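You operate a simulated robot arm through the tools that you are given. There is no shell and no other tool. Be economical: measure what you need, move in short steps, check, and stop when the job is done.

You are at the controls of a simulated two-armed robot. One attempt, no reset.

## Task
Wipe up the spill on the top of the long table with the blue cloth and put it back.

It is judged by the outcome, as a careful person would: the job done as asked, and still so three seconds after it is handed in. It fails if anything else is knocked over, pushed out of place, dropped, spilled or broken. Flat cloth is picked up by pressing the open fingertips on it (5 to 10 N) and closing them slowly along it; thin cloth reads only 2 to 8 mm in the jaws.

## Robot
Two 6-joint arms with two-finger parallel grippers on one trunk, on a base that drives. Base frame: it is fixed to the floor where the robot stands at the start and does not move with it; the origin is under the middle of the robot, x ahead of it, y to its left, z up; the surface under the hand at the start is at about z = 860. Readings come in mm, rad, newtons and seconds.
The left shoulder is at the start at [50, 170, 1260], the right one opposite. Each reaches about 1092 mm from its shoulder. Payload 1.57 kg a hand.
The tool frame of a hand sits at the grasp point between the pads (the TCP): z along the fingers, y along the line on which they close. The tips reach 30 mm beyond it. The gripper opens to 80 mm. The fingers are 17 mm wide and 12 mm thick; the gripper's body (40 by 82 mm) begins 80 mm behind the TCP.
Orientation is that of the tool frame in the base frame, as a unit quaternion [w, x, y, z]. With the fingers straight down and closing along the base's y, the tool's x points along the base's -x, its y along +y and its z along -z.

## Interface
- The arms move only by the tool play_rows. It takes "left_rows", "right_rows" or both (then of equal length, played together; a hand with none holds still); each is a list of rows, each a list of 7 numbers: the shift along the base's x, y, z in mm, then the turn, a rotation vector about the base's x, y, z in degrees, then the closure in counts, from 0 (fully open) to 255 (shut). In form: [[dx, dy, dz, rx, ry, rz, gripper], ...]. A call has 1 to 10 rows; each row shifts and turns the commanded pose from where the row before left it. Rows are played at 5 a second. More than 50 mm and 0.15 rad between two rows, or a gripper value outside its range, and nothing of the call is played. Where a pose cannot be reached the arm comes as near as it can. A force on the tool above 40 N (or 10 N above the force at the start of the call, whichever is more), or a blocked arm, ends the call early, and 0.2 s more pass. Each finger travels about 72 mm/s and halts on what it meets, pressing with about 27 N; the grip force reading is that of the motor and also rises with nothing between the fingers. The clock runs only during rows and for 0.2 s after the last one: add rows that do not move to give the fingers time. It gives the time, the measured TCP pose, the force on the tool (base axes), the opening and the grip force at its end, in the units of the frame above (readings bear some noise), with the torque about the TCP (base axes, N m) and any sound that the robot's microphone picked up.
- Cameras (640 x 400 px; columns grow to the right, rows downward): "scene" is now at [40.8, -15.3, 1832.5]; the picture's right is [-0.19, -0.98, 0.00], its down [-0.70, 0.13, -0.70] and it looks along [0.69, -0.13, -0.72] (base axes); focal length 296 px, centre (320, 200). "left" rides on the left gripper at [72, 7, -122] in its tool frame; the picture's right is [-0.09, 1.00, 0.00], its down [-0.84, -0.08, -0.54] and it looks along [-0.54, -0.05, 0.84] (tool axes); focal length 238 px, centre (320, 200). "right" rides on the right gripper at [72, -7, -122] in its tool frame; the picture's right is [0.09, 1.00, 0.00], its down [-0.84, 0.08, -0.54] and it looks along [-0.54, 0.05, 0.84] (tool axes); focal length 238 px, centre (320, 200). There is no depth. A picture from a camera that has moved, and an enlarged one, comes with that camera's place and axes in the base frame and with its lens.
- camera(camera): a new picture of that camera. No time passes.
- move_column(by): slides the trunk up (or, below 0, down) by that many mm; the arms and the scene camera ride with it, the base frame stays. It gives what a move gives, with no picture.
- base_move(legs): drives the robot by 1 to 6 legs, each [ahead, left, turn to the left] in mm, mm and rad, along the robot's own axes; the way and the turn of a leg run together, so that a leg with both is an arc; at most 1500 mm and 3.142 rad a leg. The arms and the cameras ride along, it lands a little off, and it stops where it bumps. It gives what a move gives.
- pan_tilt(pan, tilt): turns the head with the scene camera to pan (to the left, within 1.501 rad either way) and tilt (down, from -0.506 to 1.204), counted from straight ahead of the robot. It gives what a move gives.
- zoom(camera, box): a new picture of the part [left, top, right, bottom] of that camera's present view, enlarged. No time passes.
- job_done(): hands the job in; it is judged then, once.

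Go step by step. Nothing tells you exact positions but the pictures and the camera data: compare them with the known pose of the tool, close in by small moves and look again before you grip or let go. The budget is 120 turns and 92 pictures, counting those below and the enlarged ones. Unless the task says otherwise, let go and move clear before handing in, and close with one line.

The tools are called after "Call:" as a command line: name --argument value ..., lists and objects as JSON in quotes. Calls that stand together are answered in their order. play_rows: Moves the arms, as the interface text tells. Its arguments: {"type":"object","properties":{"left_rows":{"type":"array","items":{"type":"array","items":{"type":"number"}}},"right_rows":{"type":"array","items":{"type":"array","items":{"type":"number"}}}},"required":[]} The other tools are called the same way: move_column (by) slides the trunk up or down; base_move (legs) drives the base; pan_tilt (pan, tilt) turns the head that bears the scene camera; camera (camera) takes a picture; zoom (camera, box) takes an enlarged picture of a part of a camera's view; job_done () hands the job in.

At the start:

```text
time_s: 0.0
left_tcp_pos: [766.2, 198.3, 1149.5]
left_tool_rot: [0.0, 0.001, 1.0, 0.0]
left_wrist_force: [-0.4, -0.4, -0.5]
left_torque: [-0.02, -0.01, -0.01]
left_width: 79.8
left_gripper_force: 0.1
right_tcp_pos: [646.8, -273.6, 1150.3]
right_tool_rot: [0.001, 0.0, 1.0, 0.0]
right_wrist_force: [-1.2, 1.3, 0.1]
right_torque: [-0.02, 0.03, -0.02]
right_width: 80.1
right_gripper_force: 0.0
trunk travel left (down, up): [-875.0, 95.0]
robot x, y, heading: [-1.0, -3.3, 0.001]
head pan, tilt: [-0.188, 0.798]
```

scene: 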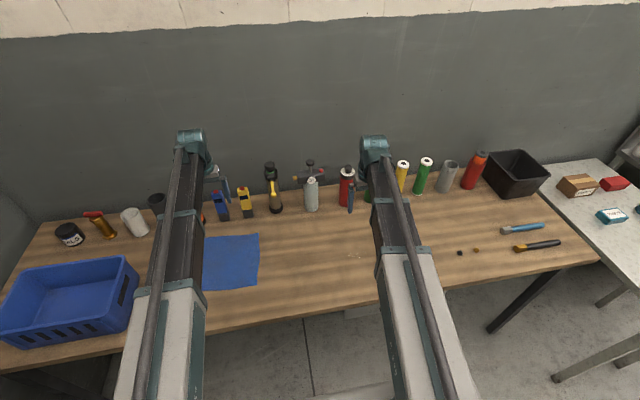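
right: 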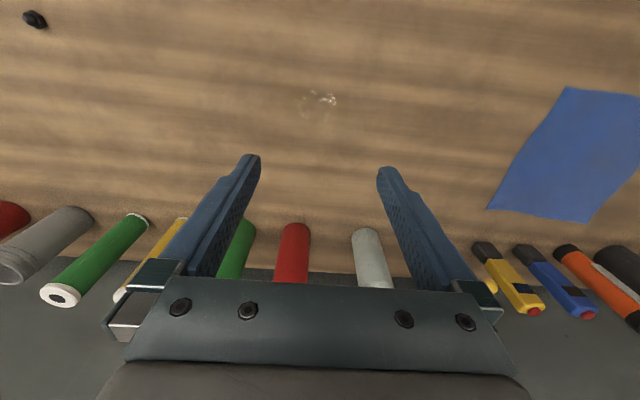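
left: 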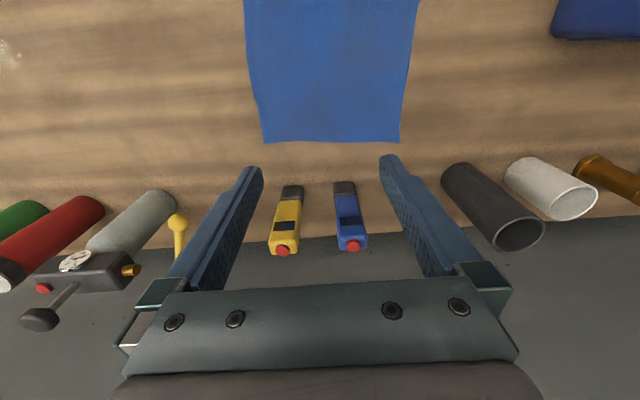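

The cloth lies near (750, 210) and a faint spill seems to be near (650, -265). I'll take closer pictures first.

Call:
zoom --camera "right" --box '[220, 40, 420, 165]'

Call:
zoom --camera "scene" --box '[180, 160, 420, 310]'

```text
3.20 times, centred on (320, 102) of right
camera zoom: at [576.7, -281.2, 1272.3], right [-0.09, 1.0, 0.0], down [0.84, 0.08, 0.54], along [0.54, 0.05, -0.84], focal length 763 px, centre (320, 512)
```

zoom: 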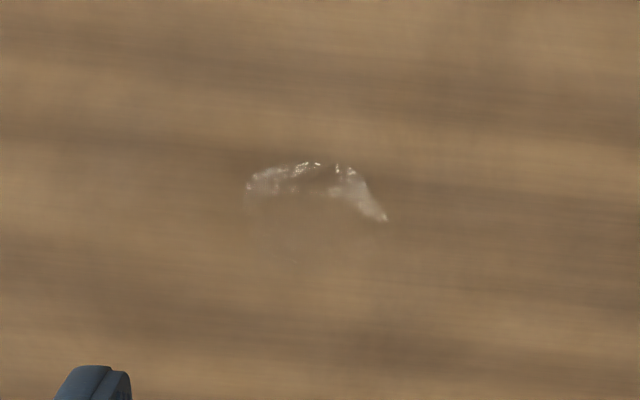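

```text
2.67 times, centred on (300, 235) of scene
camera zoom: at [40.8, -15.3, 1832.5], right [-0.19, -0.98, 0.0], down [-0.7, 0.13, -0.7], along [0.69, -0.13, -0.72], focal length 791 px, centre (373, 107)
```

zoom: 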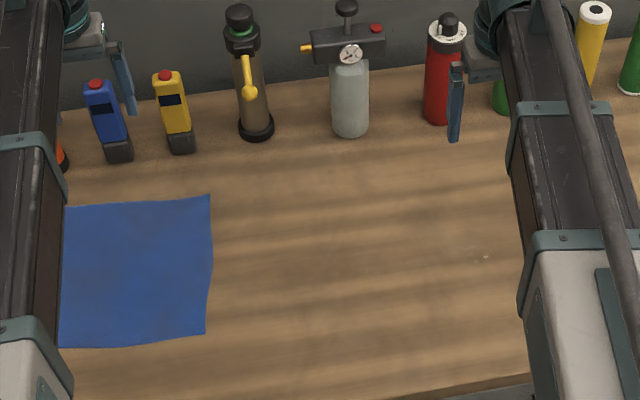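

The cloth covers roughly x 600–840, y 95–334, and the spill is a clear puddle about 75 mm across near (650, -275). I'll move the left arm out of the way and bring the right hand above the cloth's right edge.

Call:
play_rows --left_rows '[[-25, 30, 10, 0, 0, 0, 0], [-25, 30, 10, 0, 0, 0, 0], [-25, 30, 10, 0, 0, 0, 0], [-25, 30, 10, 0, 0, 0, 0], [-25, 30, 10, 0, 0, 0, 0], [-25, 30, 10, 0, 0, 0, 0], [-25, 30, 10, 0, 0, 0, 0], [-25, 30, 10, 0, 0, 0, 0], [-25, 30, 0, 0, 0, 0, 0], [-25, 30, 0, 0, 0, 0, 0]]'

Call:
play_rows --right_rows '[[8, 40, -10, 0, 0, 0, 0], [8, 40, -10, 0, 0, 0, 0], [8, 40, -10, 0, 0, 0, 0], [8, 40, -10, 0, 0, 0, 0], [8, 40, -10, 0, 0, 0, 0], [8, 40, -10, 0, 0, 0, 0], [8, 40, -10, 0, 0, 0, 0], [8, 40, -10, 0, 0, 0, 0], [8, 40, -10, 0, 0, 0, 80], [1, 44, -10, 0, 0, 0, 80]]'

Call:
camera --camera "scene"

Call:
camera --camera "right"

```text
time_s: 2.2
left_tcp_pos: [515.1, 499.1, 1149.2]
left_tool_rot: [0.0, 0.0, 1.0, 0.0]
left_wrist_force: [-0.7, 0.0, 0.1]
left_torque: [0.0, -0.01, 0.0]
left_width: 79.9
left_gripper_force: 0.3
left hand out of reach, approached as far as the arm can: row 1, 2, 3, 4, 5, 6, 7, 8
right_tcp_pos: [648.8, -274.6, 1150.8]
right_tool_rot: [0.001, 0.0, 1.0, 0.0]
right_wrist_force: [-0.3, 0.1, -0.6]
right_torque: [-0.05, 0.0, 0.02]
right_width: 80.1
right_gripper_force: 0.2
trunk travel left (down, up): [-875.0, 95.0]
robot x, y, heading: [1.0, 2.2, 0.005]
head pan, tilt: [-0.188, 0.798]
```

```text
time_s: 4.4
left_tcp_pos: [516.9, 498.7, 1150.0]
left_tool_rot: [-0.001, 0.0, 1.0, 0.0]
left_wrist_force: [0.7, -0.7, -0.3]
left_torque: [0.01, 0.03, 0.02]
left_width: 79.9
left_gripper_force: 0.2
right_tcp_pos: [720.7, 130.4, 1149.2]
right_tool_rot: [0.0, 0.0, 1.0, 0.0]
right_wrist_force: [0.0, -0.4, 0.4]
right_torque: [-0.01, -0.01, 0.0]
right_width: 54.4
right_gripper_force: 0.0
right hand out of reach, approached as far as the arm can: row 1, 2, 3, 4, 5, 6, 7, 8, 9, 10
trunk travel left (down, up): [-875.0, 95.0]
robot x, y, heading: [-1.7, -1.7, 0.004]
head pan, tilt: [-0.188, 0.798]
```

```text
86 pictures are left
camera scene: at [40.6, -14.2, 1832.5], right [-0.19, -0.98, 0.0], down [-0.7, 0.13, -0.7], along [0.69, -0.13, -0.72], focal length 296 px, centre (320, 200)
```

scene: 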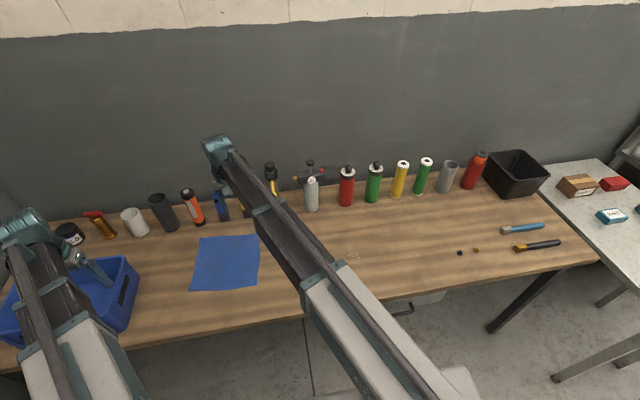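

```text
85 pictures are left
camera right: at [648.7, 122.7, 1272.3], right [-0.09, 1.0, 0.0], down [0.84, 0.08, 0.54], along [0.54, 0.05, -0.84], focal length 238 px, centre (320, 200)
```

right: 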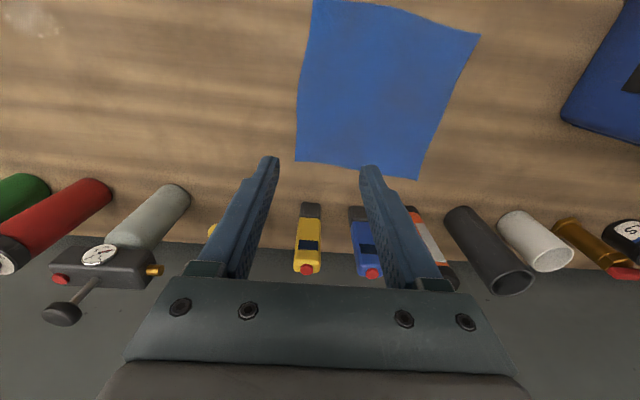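

Neither arm moved in z, so they may only move level with the trunk setting the height. I'll test this with small moves.

Call:
play_rows --right_rows '[[0, 0, -20, 0, 0, 0, 80], [0, 0, 0, 0, 0, 0, 80]]'

Call:
play_rows --right_rows '[[0, 0, 0, 0, 0, 5, 80], [0, 0, 0, 0, 0, 0, 80]]'

```text
time_s: 5.0
left_tcp_pos: [516.2, 499.6, 1149.3]
left_tool_rot: [0.001, 0.0, 1.0, 0.0]
left_wrist_force: [0.4, 0.6, 0.3]
left_torque: [0.03, 0.01, -0.02]
left_width: 80.1
left_gripper_force: 0.1
right_tcp_pos: [720.1, 128.3, 1150.0]
right_tool_rot: [0.0, 0.001, 1.0, 0.0]
right_wrist_force: [1.1, -0.2, 0.6]
right_torque: [0.0, 0.0, 0.02]
right_width: 54.7
right_gripper_force: 0.1
right hand out of reach, approached as far as the arm can: row 1
trunk travel left (down, up): [-875.0, 95.0]
robot x, y, heading: [-0.6, -0.6, -0.003]
head pan, tilt: [-0.188, 0.798]
```

```text
time_s: 5.6
left_tcp_pos: [515.1, 499.3, 1149.7]
left_tool_rot: [0.0, -0.001, 1.0, -0.001]
left_wrist_force: [-0.2, -0.7, 0.3]
left_torque: [0.0, 0.0, -0.03]
left_width: 80.2
left_gripper_force: 0.1
right_tcp_pos: [718.9, 129.5, 1149.2]
right_tool_rot: [-0.001, -0.044, 0.999, 0.0]
right_wrist_force: [-0.7, -0.5, 0.1]
right_torque: [0.03, 0.01, 0.0]
right_width: 55.2
right_gripper_force: 0.1
trunk travel left (down, up): [-875.0, 95.0]
robot x, y, heading: [-1.2, -2.8, -0.001]
head pan, tilt: [-0.188, 0.798]
```

Confirmed: the arms move level only and the trunk sets the height. Since both hands will drop together, I'll park the left hand in front of the table, over the floor, and check how it folds.

Call:
play_rows --left_rows '[[-35, -10, 0, 0, 0, 0, 0], [-35, -10, 0, 0, 0, 0, 0], [-35, -10, 0, 0, 0, 0, 0], [-35, -10, 0, 0, 0, 0, 0], [-35, -10, 0, 0, 0, 0, 0], [-20, -10, 0, 0, 0, 0, 0]]'

Call:
pan_tilt --pan 0.3 --tilt 1.1

Call:
camera --camera "scene"

```text
time_s: 7.0
left_tcp_pos: [341.2, 456.5, 1149.3]
left_tool_rot: [-0.001, 0.0, 1.0, -0.001]
left_wrist_force: [1.0, -0.9, 0.7]
left_torque: [0.0, -0.02, 0.03]
left_width: 80.1
left_gripper_force: 0.0
left hand out of reach, approached as far as the arm can: row 5, 6
right_tcp_pos: [720.5, 129.0, 1150.5]
right_tool_rot: [-0.001, -0.043, 0.999, -0.001]
right_wrist_force: [-0.8, -0.1, 0.4]
right_torque: [0.0, -0.01, 0.02]
right_width: 54.6
right_gripper_force: 0.1
trunk travel left (down, up): [-875.0, 95.0]
robot x, y, heading: [-1.6, 0.0, -0.004]
head pan, tilt: [-0.188, 0.798]
```

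```text
time_s: 7.9
left_tcp_pos: [339.9, 456.0, 1150.1]
left_tool_rot: [-0.001, -0.001, 1.0, -0.001]
left_wrist_force: [-0.9, 0.0, 0.0]
left_torque: [0.03, 0.02, 0.0]
left_width: 80.0
left_gripper_force: 0.0
right_tcp_pos: [719.5, 128.7, 1149.5]
right_tool_rot: [0.0, -0.043, 0.999, 0.0]
right_wrist_force: [-0.5, -0.1, -0.3]
right_torque: [-0.04, -0.03, 0.02]
right_width: 55.2
right_gripper_force: 0.1
trunk travel left (down, up): [-875.0, 95.0]
robot x, y, heading: [-3.4, 0.8, 0.002]
head pan, tilt: [0.3, 1.1]
```

```text
84 pictures are left
camera scene: at [21.7, 18.5, 1810.7], right [0.29, -0.96, 0.0], down [-0.85, -0.26, -0.45], along [0.43, 0.13, -0.89], focal length 296 px, centre (320, 200)
```

scene: 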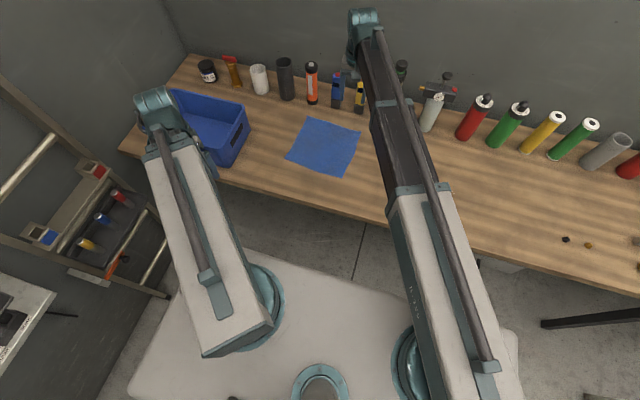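

The arms turn and telescope, and the left hand is now parked about 115 mm in front of the table edge. The cloth's corners are about (833,92), (850,335), (614,349) and (596,111). I'll align the right hand inside its right edge and lower the trunk part way.

Call:
play_rows --right_rows '[[0, 9, 0, 0, 0, -5, 80], [0, 8, 0, 0, 0, -4.5, 80], [0, 0, 0, 0, 0, 0, 80]]'

Call:
move_column --by -180

Call:
camera --camera "right"

Call:
camera --camera "scene"

Call:
camera --camera "left"

```text
time_s: 8.7
left_tcp_pos: [340.6, 456.5, 1150.3]
left_tool_rot: [0.0, 0.0, 1.0, -0.001]
left_wrist_force: [-0.1, 0.8, -0.1]
left_torque: [0.01, 0.0, -0.01]
left_width: 79.9
left_gripper_force: 0.0
right_tcp_pos: [720.9, 146.2, 1150.3]
right_tool_rot: [0.0, 0.04, 0.999, 0.0]
right_wrist_force: [-0.3, 0.4, 0.7]
right_torque: [0.01, -0.04, -0.01]
right_width: 54.8
right_gripper_force: 0.0
trunk travel left (down, up): [-875.0, 95.0]
robot x, y, heading: [2.8, 0.6, -0.002]
head pan, tilt: [0.3, 1.1]
```

```text
time_s: 10.7
left_tcp_pos: [341.3, 456.1, 970.0]
left_tool_rot: [-0.001, 0.0, 1.0, -0.002]
left_wrist_force: [0.8, -0.5, -0.6]
left_torque: [0.01, 0.01, -0.03]
left_width: 79.8
left_gripper_force: 0.1
right_tcp_pos: [720.5, 147.1, 969.7]
right_tool_rot: [0.0, 0.04, 0.999, -0.001]
right_wrist_force: [0.1, -0.2, -0.3]
right_torque: [-0.03, 0.04, 0.01]
right_width: 54.9
right_gripper_force: 0.0
trunk travel left (down, up): [-695.0, 275.0]
robot x, y, heading: [-2.4, 0.7, -0.001]
head pan, tilt: [0.3, 1.1]
```

```text
83 pictures are left
camera right: at [649.1, 145.1, 1092.4], right [-0.01, 1.0, 0.0], down [0.84, 0.01, 0.54], along [0.54, 0.01, -0.84], focal length 238 px, centre (320, 200)
```

right: 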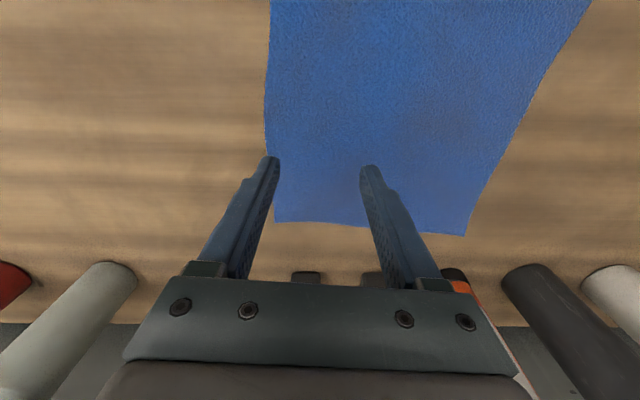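

```text
82 pictures are left
camera scene: at [21.6, 18.5, 1630.7], right [0.3, -0.96, 0.0], down [-0.85, -0.26, -0.45], along [0.43, 0.13, -0.89], focal length 296 px, centre (320, 200)
```

scene: 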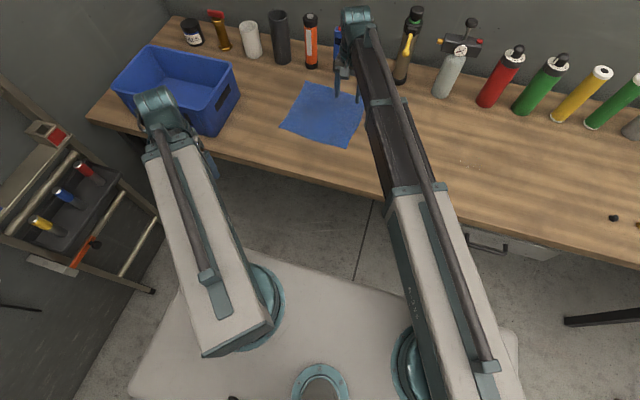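

```text
81 pictures are left
camera left: at [267.2, 462.2, 1091.3], right [0.09, 1.0, 0.0], down [0.84, -0.08, 0.54], along [0.54, -0.05, -0.84], focal length 238 px, centre (320, 200)
```

left: 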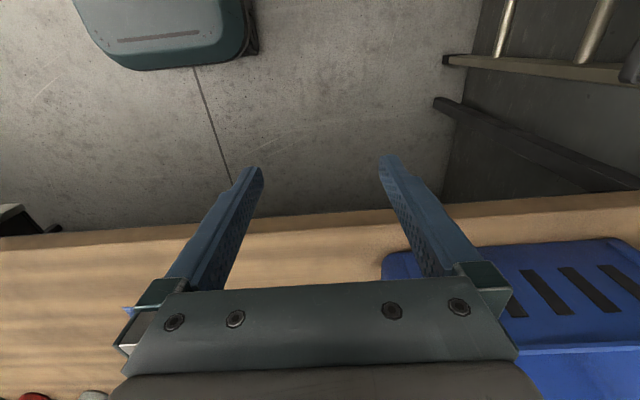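

The hand sits just inside the cloth's right edge and the left side is clear. I'll lower to just above contact.

Call:
move_column --by -74

Call:
move_column --by -4

```text
time_s: 11.8
left_tcp_pos: [340.5, 456.2, 895.1]
left_tool_rot: [-0.001, 0.0, 1.0, -0.001]
left_wrist_force: [-0.5, -0.9, 0.6]
left_torque: [-0.01, -0.03, 0.03]
left_width: 80.0
left_gripper_force: 0.0
right_tcp_pos: [721.3, 147.0, 895.1]
right_tool_rot: [0.0, 0.039, 0.999, 0.0]
right_wrist_force: [-0.9, -0.4, 0.1]
right_torque: [-0.01, -0.01, 0.01]
right_width: 54.9
right_gripper_force: 0.0
trunk travel left (down, up): [-621.0, 349.0]
robot x, y, heading: [-3.3, 0.7, -0.003]
head pan, tilt: [0.3, 1.1]
```

```text
time_s: 12.4
left_tcp_pos: [340.9, 455.5, 892.0]
left_tool_rot: [-0.002, 0.0, 1.0, -0.001]
left_wrist_force: [0.1, -0.2, -1.0]
left_torque: [0.0, -0.04, 0.02]
left_width: 79.9
left_gripper_force: 0.0
right_tcp_pos: [721.5, 146.6, 892.0]
right_tool_rot: [0.0, 0.04, 0.999, 0.0]
right_wrist_force: [0.2, 0.2, -0.1]
right_torque: [-0.02, -0.01, 0.03]
right_width: 54.9
right_gripper_force: 0.0
trunk travel left (down, up): [-617.0, 353.0]
robot x, y, heading: [-1.9, -1.1, -0.004]
head pan, tilt: [0.3, 1.1]
```

I'm close to contact, so I'll keep going down in small steps.

Call:
move_column --by -2

Call:
move_column --by -1

```text
time_s: 12.9
left_tcp_pos: [339.4, 455.7, 890.5]
left_tool_rot: [-0.001, -0.001, 1.0, -0.001]
left_wrist_force: [0.6, 0.4, 0.1]
left_torque: [0.03, -0.01, 0.0]
left_width: 80.0
left_gripper_force: 0.0
right_tcp_pos: [721.8, 146.0, 891.5]
right_tool_rot: [0.001, 0.039, 0.999, -0.001]
right_wrist_force: [4.6, 0.7, 23.0]
right_torque: [-0.19, -0.11, 0.04]
right_width: 54.4
right_gripper_force: 0.0
trunk travel left (down, up): [-615.0, 355.0]
robot x, y, heading: [-1.1, 0.8, -0.001]
head pan, tilt: [0.3, 1.1]
```

```text
time_s: 13.3
left_tcp_pos: [339.4, 455.2, 889.5]
left_tool_rot: [-0.001, 0.0, 1.0, -0.002]
left_wrist_force: [0.0, -0.5, 0.2]
left_torque: [0.02, -0.04, 0.01]
left_width: 79.9
left_gripper_force: 0.1
right_tcp_pos: [721.9, 146.9, 891.7]
right_tool_rot: [0.002, 0.04, 0.999, 0.0]
right_wrist_force: [0.4, 1.3, 28.7]
right_torque: [-0.24, 0.06, 0.01]
right_width: 54.7
right_gripper_force: 0.1
trunk travel left (down, up): [-615.0, 355.0]
robot x, y, heading: [-0.5, -1.7, 0.0]
head pan, tilt: [0.3, 1.1]
stopped: the force on the tool passed its limit at 42 N (the readings are from after the stop); the commanded pose is now the measured one
```

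That presses too hard, so I'll ease up.

Call:
move_column --by 1.2

```text
time_s: 13.9
left_tcp_pos: [340.7, 455.3, 891.2]
left_tool_rot: [0.0, 0.0, 1.0, 0.0]
left_wrist_force: [0.0, -0.2, 0.8]
left_torque: [0.02, 0.02, 0.03]
left_width: 79.8
left_gripper_force: 0.0
right_tcp_pos: [721.2, 146.7, 889.8]
right_tool_rot: [0.001, 0.039, 0.999, 0.0]
right_wrist_force: [-2.7, -0.9, 11.0]
right_torque: [-0.16, 0.12, -0.02]
right_width: 54.9
right_gripper_force: 0.0
trunk travel left (down, up): [-616.0, 354.0]
robot x, y, heading: [0.1, 2.5, -0.0]
head pan, tilt: [0.3, 1.1]
```

Call:
move_column --by 0.4

```text
time_s: 14.4
left_tcp_pos: [340.0, 456.0, 891.5]
left_tool_rot: [-0.001, 0.0, 1.0, 0.0]
left_wrist_force: [-0.1, -0.1, 0.0]
left_torque: [-0.03, 0.02, -0.02]
left_width: 79.9
left_gripper_force: 0.0
right_tcp_pos: [722.2, 145.4, 891.2]
right_tool_rot: [0.001, 0.039, 0.999, -0.001]
right_wrist_force: [-1.7, 0.2, 3.4]
right_torque: [-0.1, 0.05, 0.02]
right_width: 55.1
right_gripper_force: 0.1
trunk travel left (down, up): [-616.0, 354.0]
robot x, y, heading: [1.4, -0.0, 0.002]
head pan, tilt: [0.3, 1.1]
```

Call:
move_column --by -0.2

Call:
play_rows --right_rows '[[0, 0, 0, 0, 0, 0, 95], [0, 0, 0, 0, 0, 0, 110], [0, 0, 0, 0, 0, 0, 125], [0, 0, 0, 0, 0, 0, 140], [0, 0, 0, 0, 0, 0, 155], [0, 0, 0, 0, 0, 0, 170], [0, 0, 0, 0, 0, 0, 185], [0, 0, 0, 0, 0, 0, 200], [0, 0, 0, 0, 0, 0, 215], [0, 0, 0, 0, 0, 0, 230]]'

Call:
play_rows --right_rows '[[0, 0, 0, 0, 0, 0, 245], [0, 0, 0, 0, 0, 0, 255], [0, 0, 0, 0, 0, 0, 255], [0, 0, 0, 0, 0, 0, 255]]'

Call:
camera --camera "right"

```text
time_s: 14.9
left_tcp_pos: [340.3, 456.5, 891.0]
left_tool_rot: [0.0, 0.0, 1.0, -0.001]
left_wrist_force: [0.2, -0.6, -1.0]
left_torque: [0.0, 0.0, 0.01]
left_width: 79.9
left_gripper_force: 0.1
right_tcp_pos: [722.3, 146.4, 891.6]
right_tool_rot: [0.001, 0.038, 0.999, 0.0]
right_wrist_force: [-1.5, -0.6, 5.6]
right_torque: [-0.06, 0.04, 0.0]
right_width: 55.0
right_gripper_force: 0.0
trunk travel left (down, up): [-616.0, 354.0]
robot x, y, heading: [2.2, 1.0, 0.004]
head pan, tilt: [0.3, 1.1]
```

```text
time_s: 17.1
left_tcp_pos: [340.5, 455.7, 891.7]
left_tool_rot: [0.0, 0.0, 1.0, 0.0]
left_wrist_force: [-0.3, 0.0, 0.0]
left_torque: [0.05, 0.03, -0.01]
left_width: 80.0
left_gripper_force: 0.1
right_tcp_pos: [722.8, 146.5, 890.7]
right_tool_rot: [0.0, 0.04, 0.999, 0.0]
right_wrist_force: [-0.5, 0.8, 6.3]
right_torque: [-0.03, 0.03, 0.03]
right_width: 8.7
right_gripper_force: 0.4
trunk travel left (down, up): [-616.0, 354.0]
robot x, y, heading: [0.7, 3.3, 0.005]
head pan, tilt: [0.3, 1.1]
```

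```text
time_s: 18.1
left_tcp_pos: [339.9, 455.7, 891.1]
left_tool_rot: [0.0, 0.0, 1.0, -0.001]
left_wrist_force: [0.0, -0.7, -0.6]
left_torque: [0.01, -0.02, -0.01]
left_width: 80.0
left_gripper_force: 0.0
right_tcp_pos: [722.3, 146.6, 892.1]
right_tool_rot: [0.0, 0.039, 0.999, -0.001]
right_wrist_force: [-0.7, -0.1, 5.5]
right_torque: [-0.02, 0.01, -0.01]
right_width: 2.1
right_gripper_force: 23.8
trunk travel left (down, up): [-616.0, 354.0]
robot x, y, heading: [1.0, 1.1, -0.0]
head pan, tilt: [0.3, 1.1]
```

```text
80 pictures are left
camera right: at [649.7, 145.2, 1013.5], right [-0.01, 1.0, 0.0], down [0.84, 0.01, 0.54], along [0.54, 0.01, -0.84], focal length 238 px, centre (320, 200)
```

right: 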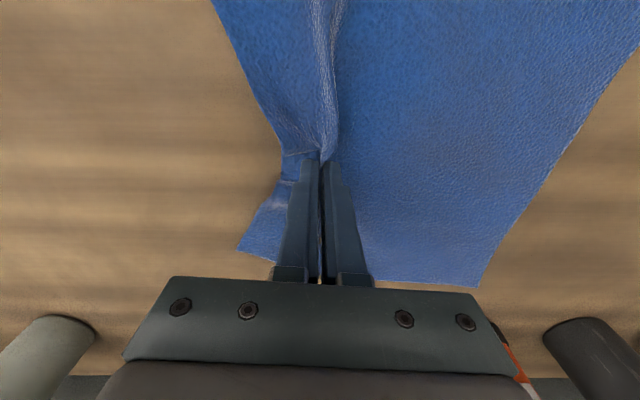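

The cloth is gripped (2.1 mm). I'll ease the pressure and drag it flat towards the spill.

Call:
move_column --by 3

Call:
play_rows --right_rows '[[-8, -38, 0, 0, 0, 0, 255], [-8, -38, 0, 0, 0, 0, 255], [-8, -38, 0, 0, 0, 0, 255], [-8, -38, 0, 0, 0, 0, 255], [-8, -38, 0, 0, 0, 0, 255], [-8, -38, 0, 0, 0, 0, 255], [-8, -38, 0, 0, 0, 0, 255], [-6, -38, 0, 0, 0, 0, 255]]'

Call:
pan_tilt --pan -0.2 --tilt 1.0

Call:
camera --camera "right"

Call:
camera --camera "scene"

```text
time_s: 18.6
left_tcp_pos: [340.3, 456.4, 893.3]
left_tool_rot: [0.0, 0.0, 1.0, -0.001]
left_wrist_force: [0.0, 0.3, -0.6]
left_torque: [-0.01, -0.05, 0.02]
left_width: 80.0
left_gripper_force: 0.1
right_tcp_pos: [723.4, 145.8, 894.0]
right_tool_rot: [0.001, 0.039, 0.999, -0.001]
right_wrist_force: [0.4, -0.7, -0.2]
right_torque: [-0.02, 0.0, -0.01]
right_width: 1.7
right_gripper_force: 23.7
trunk travel left (down, up): [-619.0, 351.0]
robot x, y, heading: [-0.5, -3.5, -0.003]
head pan, tilt: [0.3, 1.1]
```

```text
time_s: 20.4
left_tcp_pos: [340.7, 455.4, 893.3]
left_tool_rot: [0.0, 0.001, 1.0, 0.0]
left_wrist_force: [-0.4, 0.0, 0.0]
left_torque: [0.0, -0.01, 0.0]
left_width: 79.9
left_gripper_force: 0.1
right_tcp_pos: [659.3, -157.6, 893.0]
right_tool_rot: [0.0, 0.039, 0.999, 0.0]
right_wrist_force: [-0.1, 0.1, 0.0]
right_torque: [-0.02, 0.03, -0.01]
right_width: 1.9
right_gripper_force: 24.1
trunk travel left (down, up): [-619.0, 351.0]
robot x, y, heading: [-1.8, -2.3, -0.001]
head pan, tilt: [0.3, 1.1]
```

```text
time_s: 21.3
left_tcp_pos: [340.4, 456.5, 893.1]
left_tool_rot: [-0.001, 0.0, 1.0, -0.001]
left_wrist_force: [0.6, -0.4, -0.6]
left_torque: [-0.02, 0.0, 0.02]
left_width: 80.0
left_gripper_force: 0.0
right_tcp_pos: [660.9, -157.8, 894.2]
right_tool_rot: [0.001, 0.039, 0.999, 0.0]
right_wrist_force: [0.1, 0.5, -0.5]
right_torque: [0.02, -0.02, 0.0]
right_width: 1.7
right_gripper_force: 24.2
trunk travel left (down, up): [-619.0, 351.0]
robot x, y, heading: [2.9, -0.7, -0.0]
head pan, tilt: [-0.201, 1.0]
```

```text
79 pictures are left
camera right: at [587.9, -158.5, 1016.2], right [-0.01, 1.0, 0.0], down [0.84, 0.01, 0.54], along [0.54, 0.01, -0.84], focal length 238 px, centre (320, 200)
```

right: 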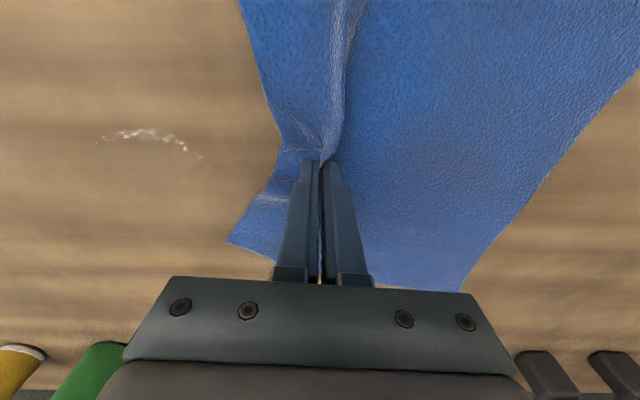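

```text
78 pictures are left
camera scene: at [29.7, -14.0, 1561.3], right [-0.2, -0.98, 0.0], down [-0.82, 0.17, -0.54], along [0.53, -0.11, -0.84], focal length 296 px, centre (320, 200)
```

scene: 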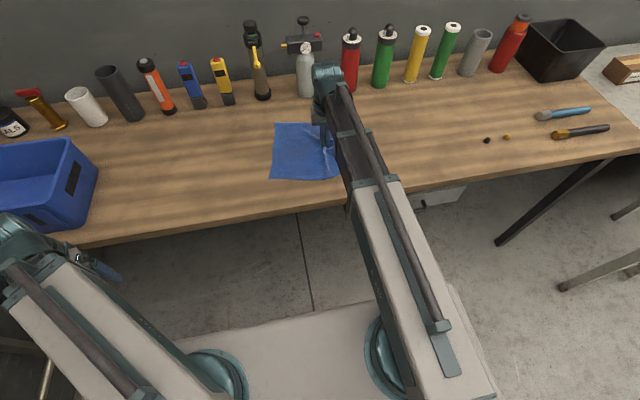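

The cloth followed flat. I'll zoom on the spill to judge its full extent.

Call:
zoom --camera "right" --box '[60, 90, 240, 210]'

```text
3.33 times, centred on (150, 150) of right
camera zoom: at [587.9, -158.5, 1016.2], right [-0.01, 1.0, 0.0], down [0.84, 0.01, 0.54], along [0.54, 0.01, -0.84], focal length 794 px, centre (887, 367)
```

zoom: 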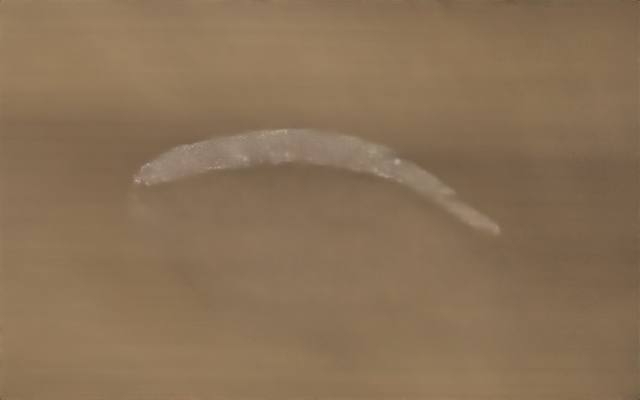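

The puddle is about 70 mm across, centred near (668, -272). I'll press lightly and drag the cloth across it.

Call:
move_column --by -2.6

Call:
play_rows --right_rows '[[1, -20, 0, 0, 0, 0, 255], [1, -20, 0, 0, 0, 0, 255], [1, -20, 0, 0, 0, 0, 255], [1, -20, 0, 0, 0, 0, 255], [1, -20, 0, 0, 0, 0, 255], [1, -20, 0, 0, 0, 0, 255], [1, -20, 0, 0, 0, 0, 255], [1, -20, 0, 0, 0, 0, 255], [0, -20, 0, 0, 0, 0, 255]]'

Call:
camera --camera "right"

Call:
camera --camera "scene"

```text
time_s: 21.8
left_tcp_pos: [341.1, 455.6, 891.7]
left_tool_rot: [-0.001, -0.001, 1.0, -0.001]
left_wrist_force: [-0.3, 0.6, 0.3]
left_torque: [-0.02, 0.01, 0.01]
left_width: 80.1
left_gripper_force: 0.1
right_tcp_pos: [659.5, -157.0, 890.5]
right_tool_rot: [0.001, 0.039, 0.999, -0.001]
right_wrist_force: [-0.3, 0.8, 1.4]
right_torque: [0.04, 0.03, -0.03]
right_width: 1.9
right_gripper_force: 23.4
trunk travel left (down, up): [-616.0, 354.0]
robot x, y, heading: [-2.1, 0.5, -0.002]
head pan, tilt: [-0.201, 1.0]
```

```text
time_s: 23.8
left_tcp_pos: [339.7, 457.7, 891.5]
left_tool_rot: [-0.001, 0.0, 1.0, -0.001]
left_wrist_force: [-0.7, -0.2, -1.0]
left_torque: [0.04, 0.01, -0.02]
left_width: 80.1
left_gripper_force: 0.1
right_tcp_pos: [669.1, -336.5, 891.1]
right_tool_rot: [0.0, 0.04, 0.999, 0.0]
right_wrist_force: [-0.1, 0.2, 1.0]
right_torque: [-0.02, 0.0, -0.01]
right_width: 2.1
right_gripper_force: 23.7
trunk travel left (down, up): [-616.0, 354.0]
robot x, y, heading: [-0.7, 1.2, 0.001]
head pan, tilt: [-0.201, 1.0]
```

```text
76 pictures are left
camera right: at [596.3, -338.9, 1013.7], right [-0.01, 1.0, 0.0], down [0.84, 0.01, 0.54], along [0.54, 0.01, -0.84], focal length 238 px, centre (320, 200)
```

right: 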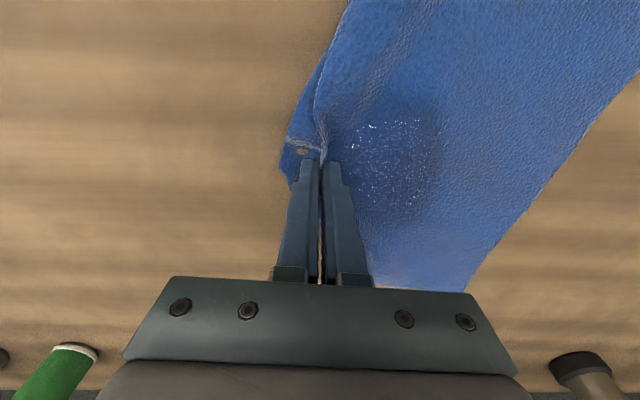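

```text
75 pictures are left
camera scene: at [29.6, -13.9, 1558.7], right [-0.2, -0.98, 0.0], down [-0.82, 0.17, -0.54], along [0.53, -0.11, -0.84], focal length 296 px, centre (320, 200)
```

scene: 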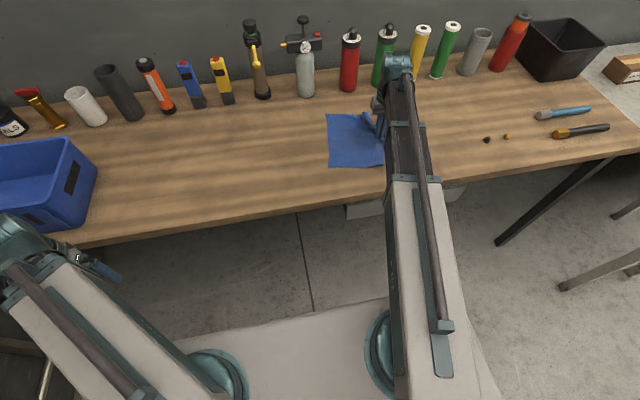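

The cloth is picking up the wet. I'll drag it right across and then look at the table behind it.

Call:
play_rows --right_rows '[[0, -20, 0, 0, 0, 0, 255], [0, -20, 0, 0, 0, 0, 255], [0, -20, 0, 0, 0, 0, 255], [0, -20, 0, 0, 0, 0, 255], [0, -20, 0, 0, 0, 0, 255], [0, -20, 0, 0, 0, 0, 255], [0, -20, 0, 0, 0, 0, 255], [0, -20, 0, 0, 0, 0, 255], [0, -20, 0, 0, 0, 0, 255], [0, -15, 0, 0, 0, 0, 255]]'

Call:
zoom --camera "scene" --box '[300, 80, 500, 205]'

Call:
camera --camera "right"

```text
time_s: 26.0
left_tcp_pos: [340.6, 455.8, 890.6]
left_tool_rot: [0.0, 0.0, 1.0, 0.0]
left_wrist_force: [-0.6, 1.2, 0.5]
left_torque: [0.02, 0.04, -0.01]
left_width: 80.1
left_gripper_force: 0.0
right_tcp_pos: [669.1, -533.1, 891.9]
right_tool_rot: [0.001, 0.039, 0.999, 0.0]
right_wrist_force: [0.0, 0.0, -0.4]
right_torque: [0.04, 0.02, -0.04]
right_width: 1.9
right_gripper_force: 23.7
trunk travel left (down, up): [-616.0, 354.0]
robot x, y, heading: [2.1, -0.1, 0.001]
head pan, tilt: [-0.201, 1.0]
```

```text
3.20 times, centred on (400, 142) of scene
camera zoom: at [29.6, -14.0, 1558.7], right [-0.2, -0.98, 0.0], down [-0.82, 0.17, -0.54], along [0.53, -0.11, -0.84], focal length 949 px, centre (64, 384)
```

zoom: 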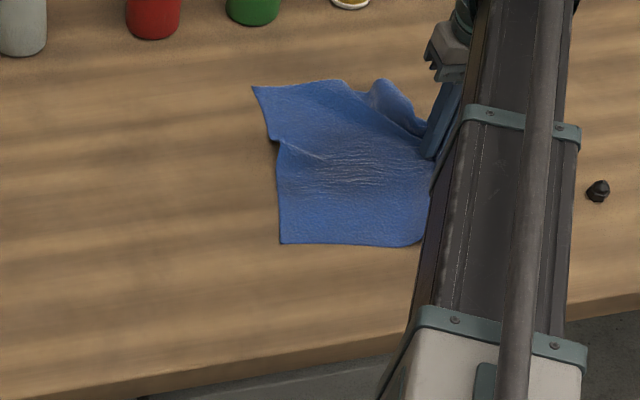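

```text
73 pictures are left
camera right: at [596.4, -534.3, 1013.7], right [-0.01, 1.0, 0.0], down [0.84, 0.01, 0.54], along [0.54, 0.01, -0.84], focal length 238 px, centre (320, 200)
```

right: 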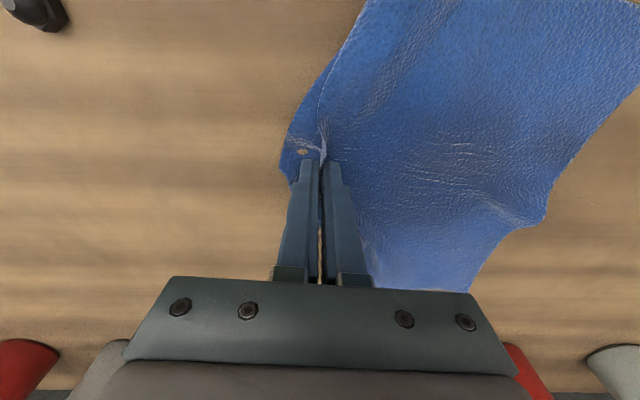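

The table behind the cloth looks clear. I'll lift the cloth and check the spill spot at a better angle.

Call:
move_column --by 150

Call:
move_column --by 140

Call:
play_rows --right_rows '[[0, 20, 0, 0, 0, 0, 255], [0, 25, 0, 0, 0, 0, 255], [0, 25, 0, 0, 0, 0, 255], [0, 20, 0, 0, 0, 0, 255], [0, 10, 0, 0, 0, 0, 255], [0, 0, 0, 0, 0, 0, 255]]'

Call:
camera --camera "right"

Call:
camera --camera "scene"

```text
time_s: 27.8
left_tcp_pos: [339.6, 455.6, 1040.5]
left_tool_rot: [-0.001, 0.0, 1.0, -0.001]
left_wrist_force: [-0.6, -0.2, 0.3]
left_torque: [0.02, -0.01, 0.02]
left_width: 80.0
left_gripper_force: 0.1
right_tcp_pos: [669.1, -534.1, 1041.1]
right_tool_rot: [0.001, 0.04, 0.999, 0.0]
right_wrist_force: [-0.5, -0.3, -0.7]
right_torque: [-0.04, -0.02, 0.01]
right_width: 1.9
right_gripper_force: 23.6
trunk travel left (down, up): [-766.0, 204.0]
robot x, y, heading: [0.7, -1.5, 0.001]
head pan, tilt: [-0.201, 1.0]
```

```text
time_s: 29.4
left_tcp_pos: [341.0, 456.8, 1181.1]
left_tool_rot: [0.0, 0.001, 1.0, -0.001]
left_wrist_force: [0.0, 0.7, -0.1]
left_torque: [0.02, -0.01, -0.04]
left_width: 80.0
left_gripper_force: 0.1
right_tcp_pos: [668.8, -533.7, 1181.3]
right_tool_rot: [0.001, 0.039, 0.999, 0.0]
right_wrist_force: [0.2, -0.2, -0.9]
right_torque: [0.01, 0.01, 0.01]
right_width: 2.1
right_gripper_force: 23.2
trunk travel left (down, up): [-906.0, 64.0]
robot x, y, heading: [1.2, -1.3, -0.0]
head pan, tilt: [-0.201, 1.0]
```

```text
time_s: 30.9
left_tcp_pos: [341.3, 456.2, 1181.0]
left_tool_rot: [-0.001, 0.0, 1.0, -0.001]
left_wrist_force: [0.5, 0.0, 0.2]
left_torque: [-0.01, -0.02, 0.01]
left_width: 80.1
left_gripper_force: 0.1
right_tcp_pos: [670.5, -432.7, 1181.2]
right_tool_rot: [0.001, 0.039, 0.999, 0.0]
right_wrist_force: [-0.7, 0.1, -1.0]
right_torque: [0.0, 0.0, 0.02]
right_width: 1.8
right_gripper_force: 23.4
trunk travel left (down, up): [-906.0, 64.0]
robot x, y, heading: [1.7, -0.7, -0.001]
head pan, tilt: [-0.201, 1.0]
```

```text
72 pictures are left
camera right: at [597.3, -434.2, 1303.5], right [-0.01, 1.0, 0.0], down [0.84, 0.01, 0.54], along [0.54, 0.01, -0.84], focal length 238 px, centre (320, 200)
```

right: 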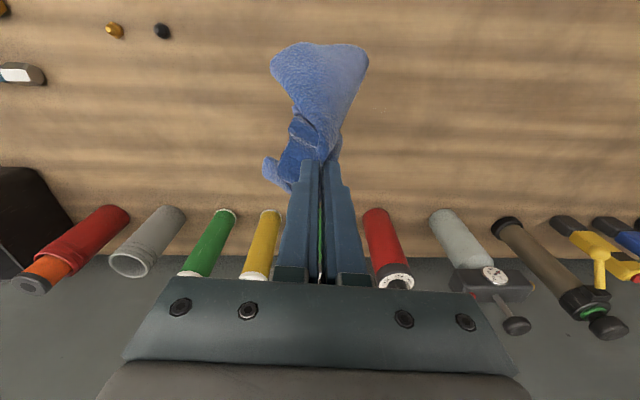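

```text
71 pictures are left
camera scene: at [29.8, -14.2, 1848.7], right [-0.2, -0.98, 0.0], down [-0.82, 0.17, -0.54], along [0.53, -0.11, -0.84], focal length 296 px, centre (320, 200)
```

scene: 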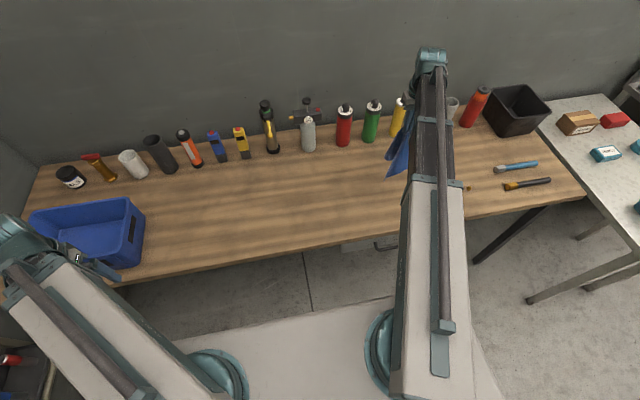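

Call:
zoom --camera "right" --box '[340, 40, 500, 140]'

Call:
zoom --camera "scene" --box '[270, 110, 470, 235]'

```text
4.00 times, centred on (420, 90) of right
camera zoom: at [597.3, -434.2, 1303.5], right [-0.01, 1.0, 0.0], down [0.84, 0.01, 0.54], along [0.54, 0.01, -0.84], focal length 953 px, centre (-80, 640)
```

zoom: 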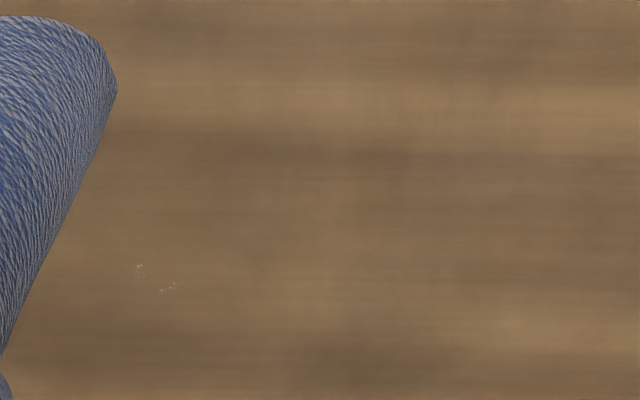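

```text
3.20 times, centred on (370, 172) of scene
camera zoom: at [29.8, -14.2, 1848.7], right [-0.2, -0.98, 0.0], down [-0.82, 0.17, -0.54], along [0.53, -0.11, -0.84], focal length 949 px, centre (160, 288)
```

zoom: 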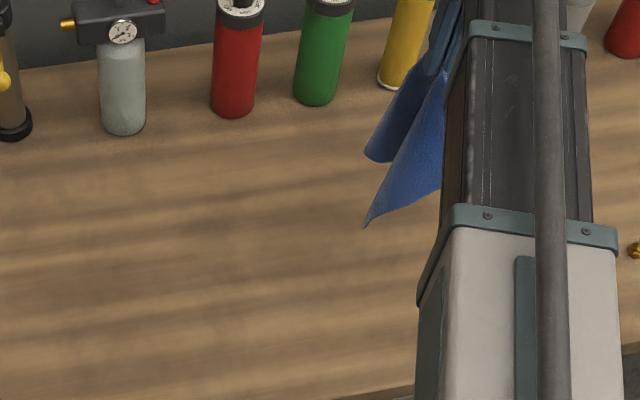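

A couple of tiny wet specks remain near (688, -333). I'll check from another angle before wiping again.

Call:
play_rows --right_rows '[[0, 30, 0, 0, 0, 0, 255], [0, 40, 0, 0, 0, 0, 255], [0, 40, 0, 0, 0, 0, 255], [0, 40, 0, 0, 0, 0, 255], [0, 40, 0, 0, 0, 0, 255], [0, 40, 0, 0, 0, 0, 255], [0, 30, 0, 0, 0, 0, 255], [0, 0, 0, 0, 0, 0, 255]]'

Call:
zoom --camera "right" --box '[120, 20, 310, 140]'

Call:
zoom --camera "scene" --box '[300, 110, 500, 235]'

```text
time_s: 32.6
left_tcp_pos: [340.2, 456.5, 1181.1]
left_tool_rot: [-0.002, 0.0, 1.0, -0.001]
left_wrist_force: [0.2, -0.6, -0.4]
left_torque: [0.0, 0.01, -0.03]
left_width: 80.1
left_gripper_force: 0.0
right_tcp_pos: [670.5, -172.1, 1180.8]
right_tool_rot: [0.001, 0.039, 0.999, 0.0]
right_wrist_force: [0.6, -0.1, 0.1]
right_torque: [0.05, 0.0, 0.02]
right_width: 2.1
right_gripper_force: 23.3
trunk travel left (down, up): [-906.0, 64.0]
robot x, y, heading: [-3.3, 0.2, -0.0]
head pan, tilt: [-0.201, 1.0]
```

```text
3.33 times, centred on (215, 80) of right
camera zoom: at [598.4, -174.0, 1303.5], right [-0.01, 1.0, 0.0], down [0.84, 0.01, 0.54], along [0.54, 0.01, -0.84], focal length 794 px, centre (670, 600)
```

zoom: 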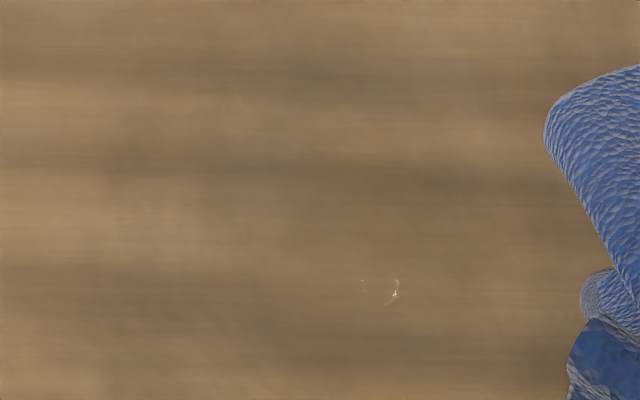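

```text
3.20 times, centred on (400, 172) of scene
camera zoom: at [29.8, -14.4, 1848.7], right [-0.2, -0.98, 0.0], down [-0.82, 0.17, -0.54], along [0.53, -0.11, -0.84], focal length 949 px, centre (64, 288)
```

zoom: 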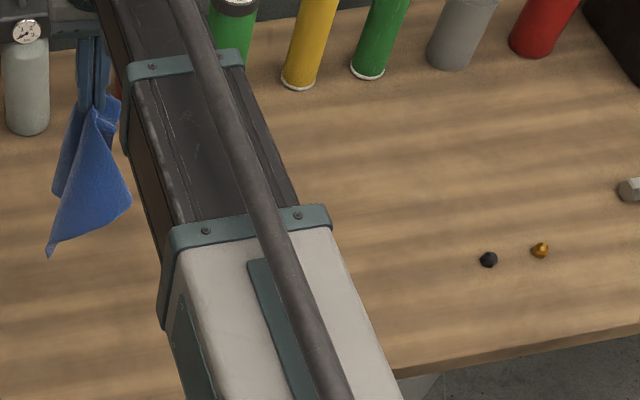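

A small residue remains around (690, -322). I'll lay the cloth out again from the left side and drag it over that spot with more pressure.

Call:
play_rows --right_rows '[[5, 25, 0, 0, 0, 0, 255], [5, 35, 0, 0, 0, 0, 255], [5, 35, 0, 0, 0, 0, 255], [5, 17, 0, 0, 0, 0, 255], [0, 0, 0, 0, 0, 0, 255]]'

Call:
move_column --by -90

Call:
play_rows --right_rows '[[0, -25, 0, 0, 0, 0, 255], [0, -25, 0, 0, 0, 0, 255]]'

Call:
move_column --by -60

Call:
play_rows --right_rows '[[0, -25, 0, 0, 0, 0, 255], [0, -25, 0, 0, 0, 0, 255]]'

Call:
move_column --by -60

Call:
play_rows --right_rows '[[0, -25, 0, 0, 0, 0, 255], [0, -25, 0, 0, 0, 0, 255]]'

Call:
move_column --by -60

Call:
camera --camera "right"

Call:
camera --camera "scene"

```text
time_s: 33.9
left_tcp_pos: [339.0, 456.9, 1181.3]
left_tool_rot: [-0.001, 0.0, 1.0, -0.001]
left_wrist_force: [-0.3, -1.2, 0.9]
left_torque: [0.0, -0.01, 0.02]
left_width: 79.8
left_gripper_force: 0.0
right_tcp_pos: [687.9, -59.9, 1181.9]
right_tool_rot: [0.001, 0.039, 0.999, -0.001]
right_wrist_force: [0.5, -0.1, -0.6]
right_torque: [0.03, 0.02, 0.0]
right_width: 1.9
right_gripper_force: 23.9
trunk travel left (down, up): [-906.0, 64.0]
robot x, y, heading: [-2.4, -0.4, -0.006]
head pan, tilt: [-0.201, 1.0]
```

```text
time_s: 35.1
left_tcp_pos: [340.6, 455.6, 1091.2]
left_tool_rot: [-0.001, 0.001, 1.0, -0.001]
left_wrist_force: [-0.6, 0.9, -0.3]
left_torque: [0.01, 0.01, 0.0]
left_width: 80.2
left_gripper_force: 0.1
right_tcp_pos: [688.1, -60.9, 1091.3]
right_tool_rot: [0.001, 0.039, 0.999, 0.0]
right_wrist_force: [0.5, -0.1, -0.3]
right_torque: [-0.01, 0.05, 0.0]
right_width: 2.0
right_gripper_force: 23.5
trunk travel left (down, up): [-816.0, 154.0]
robot x, y, heading: [3.9, 1.3, -0.002]
head pan, tilt: [-0.201, 1.0]
```

```text
time_s: 35.7
left_tcp_pos: [339.6, 456.4, 1091.8]
left_tool_rot: [-0.002, 0.0, 1.0, -0.001]
left_wrist_force: [0.2, 0.1, -0.2]
left_torque: [0.02, -0.01, 0.03]
left_width: 80.1
left_gripper_force: 0.0
right_tcp_pos: [688.2, -109.9, 1091.8]
right_tool_rot: [0.0, 0.04, 0.999, 0.001]
right_wrist_force: [-0.1, 0.3, -0.1]
right_torque: [0.0, -0.02, -0.02]
right_width: 2.0
right_gripper_force: 23.1
trunk travel left (down, up): [-816.0, 154.0]
robot x, y, heading: [-1.2, 1.4, -0.001]
head pan, tilt: [-0.201, 1.0]
```

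```text
time_s: 36.7
left_tcp_pos: [341.2, 456.3, 1031.7]
left_tool_rot: [0.0, 0.0, 1.0, -0.001]
left_wrist_force: [0.1, 0.4, -0.5]
left_torque: [-0.02, -0.01, -0.01]
left_width: 79.9
left_gripper_force: 0.1
right_tcp_pos: [687.1, -108.7, 1031.8]
right_tool_rot: [0.001, 0.04, 0.999, -0.001]
right_wrist_force: [0.5, 0.6, 0.9]
right_torque: [0.01, 0.0, -0.01]
right_width: 2.2
right_gripper_force: 23.3
trunk travel left (down, up): [-756.0, 214.0]
robot x, y, heading: [5.0, 2.6, 0.0]
head pan, tilt: [-0.201, 1.0]
```

```text
time_s: 37.3
left_tcp_pos: [339.7, 455.0, 1030.5]
left_tool_rot: [-0.002, 0.0, 1.0, -0.001]
left_wrist_force: [-0.6, 0.2, -0.3]
left_torque: [-0.02, -0.01, 0.04]
left_width: 79.9
left_gripper_force: 0.1
right_tcp_pos: [687.1, -160.9, 1030.9]
right_tool_rot: [0.001, 0.039, 0.999, 0.0]
right_wrist_force: [-0.9, 0.1, 0.1]
right_torque: [0.01, -0.01, 0.01]
right_width: 1.8
right_gripper_force: 23.7
trunk travel left (down, up): [-756.0, 214.0]
robot x, y, heading: [0.9, 0.9, -0.002]
head pan, tilt: [-0.201, 1.0]
```

```text
time_s: 38.3
left_tcp_pos: [341.5, 455.7, 971.2]
left_tool_rot: [-0.001, 0.0, 1.0, 0.0]
left_wrist_force: [-0.6, -0.8, 0.2]
left_torque: [0.02, -0.01, 0.0]
left_width: 79.8
left_gripper_force: 0.0
right_tcp_pos: [687.3, -160.8, 971.9]
right_tool_rot: [0.001, 0.039, 0.999, 0.0]
right_wrist_force: [0.1, 0.5, 1.1]
right_torque: [0.01, 0.03, 0.03]
right_width: 1.8
right_gripper_force: 23.4
trunk travel left (down, up): [-696.0, 274.0]
robot x, y, heading: [1.3, 0.8, 0.003]
head pan, tilt: [-0.201, 1.0]
```

```text
time_s: 38.9
left_tcp_pos: [340.2, 455.7, 970.2]
left_tool_rot: [-0.001, 0.001, 1.0, -0.001]
left_wrist_force: [-0.4, 0.1, -0.3]
left_torque: [0.01, -0.02, -0.03]
left_width: 79.9
left_gripper_force: 0.1
right_tcp_pos: [688.4, -212.9, 972.0]
right_tool_rot: [0.002, 0.039, 0.999, 0.0]
right_wrist_force: [-0.5, 0.1, -0.2]
right_torque: [-0.02, -0.03, 0.03]
right_width: 1.9
right_gripper_force: 23.8
trunk travel left (down, up): [-696.0, 274.0]
robot x, y, heading: [2.4, -2.0, -0.003]
head pan, tilt: [-0.201, 1.0]
```

```text
time_s: 39.9
left_tcp_pos: [340.7, 457.0, 911.1]
left_tool_rot: [-0.001, 0.0, 1.0, -0.001]
left_wrist_force: [0.1, 0.4, -1.0]
left_torque: [-0.01, -0.03, 0.03]
left_width: 80.2
left_gripper_force: 0.1
right_tcp_pos: [688.1, -210.9, 910.5]
right_tool_rot: [0.0, 0.039, 0.999, 0.0]
right_wrist_force: [-0.8, -0.2, 0.3]
right_torque: [0.01, 0.05, 0.01]
right_width: 1.3
right_gripper_force: 23.5
trunk travel left (down, up): [-636.0, 334.0]
robot x, y, heading: [0.5, -2.5, -0.001]
head pan, tilt: [-0.201, 1.0]
```

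```text
66 pictures are left
camera right: at [615.8, -213.1, 1033.6], right [-0.01, 1.0, 0.0], down [0.84, 0.01, 0.54], along [0.54, 0.01, -0.84], focal length 238 px, centre (320, 200)
```

right: 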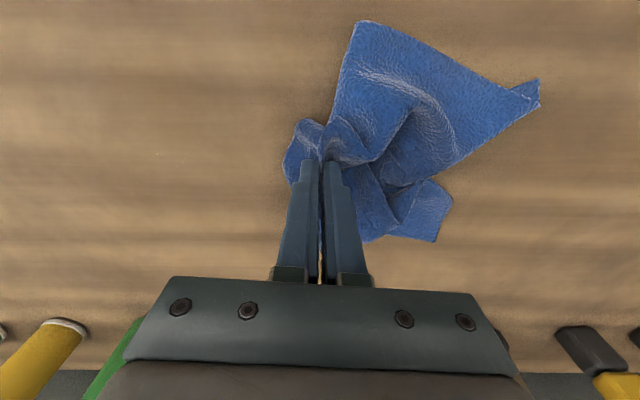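

```text
65 pictures are left
camera scene: at [29.6, -14.1, 1578.7], right [-0.2, -0.98, 0.0], down [-0.82, 0.17, -0.54], along [0.53, -0.11, -0.84], focal length 296 px, centre (320, 200)
```

scene: 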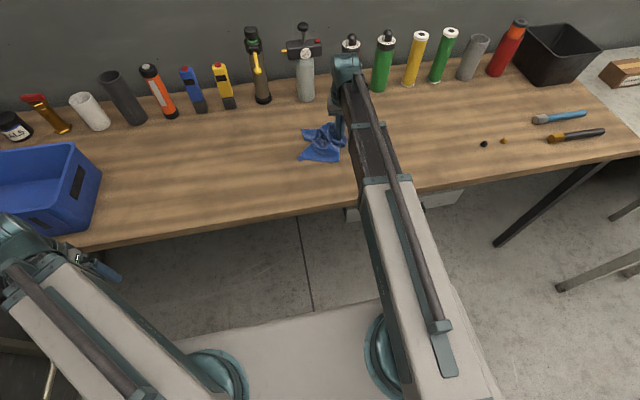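

The cloth is bunched but fine for scrubbing. I'll press it down and wipe to and fro over the residue.

Call:
move_column --by -18

Call:
move_column --by -2

```text
time_s: 40.5
left_tcp_pos: [339.7, 455.4, 893.3]
left_tool_rot: [-0.002, -0.001, 1.0, -0.001]
left_wrist_force: [-0.4, 1.0, -0.5]
left_torque: [-0.01, -0.03, 0.0]
left_width: 80.2
left_gripper_force: 0.1
right_tcp_pos: [688.3, -212.2, 892.5]
right_tool_rot: [0.001, 0.039, 0.999, 0.001]
right_wrist_force: [0.0, 0.4, 1.1]
right_torque: [0.03, 0.01, 0.03]
right_width: 1.7
right_gripper_force: 23.4
trunk travel left (down, up): [-618.0, 352.0]
robot x, y, heading: [-1.0, 1.7, -0.003]
head pan, tilt: [-0.201, 1.0]
```

```text
time_s: 41.1
left_tcp_pos: [340.4, 457.1, 890.5]
left_tool_rot: [0.001, 0.0, 1.0, 0.0]
left_wrist_force: [0.7, 1.2, -0.2]
left_torque: [0.0, -0.01, 0.01]
left_width: 79.9
left_gripper_force: 0.0
right_tcp_pos: [689.6, -211.5, 892.5]
right_tool_rot: [0.002, 0.039, 0.999, 0.001]
right_wrist_force: [1.9, 0.8, 8.7]
right_torque: [0.08, 0.0, -0.03]
right_width: 1.8
right_gripper_force: 23.7
trunk travel left (down, up): [-616.0, 354.0]
robot x, y, heading: [2.0, -2.8, -0.002]
head pan, tilt: [-0.201, 1.0]
```

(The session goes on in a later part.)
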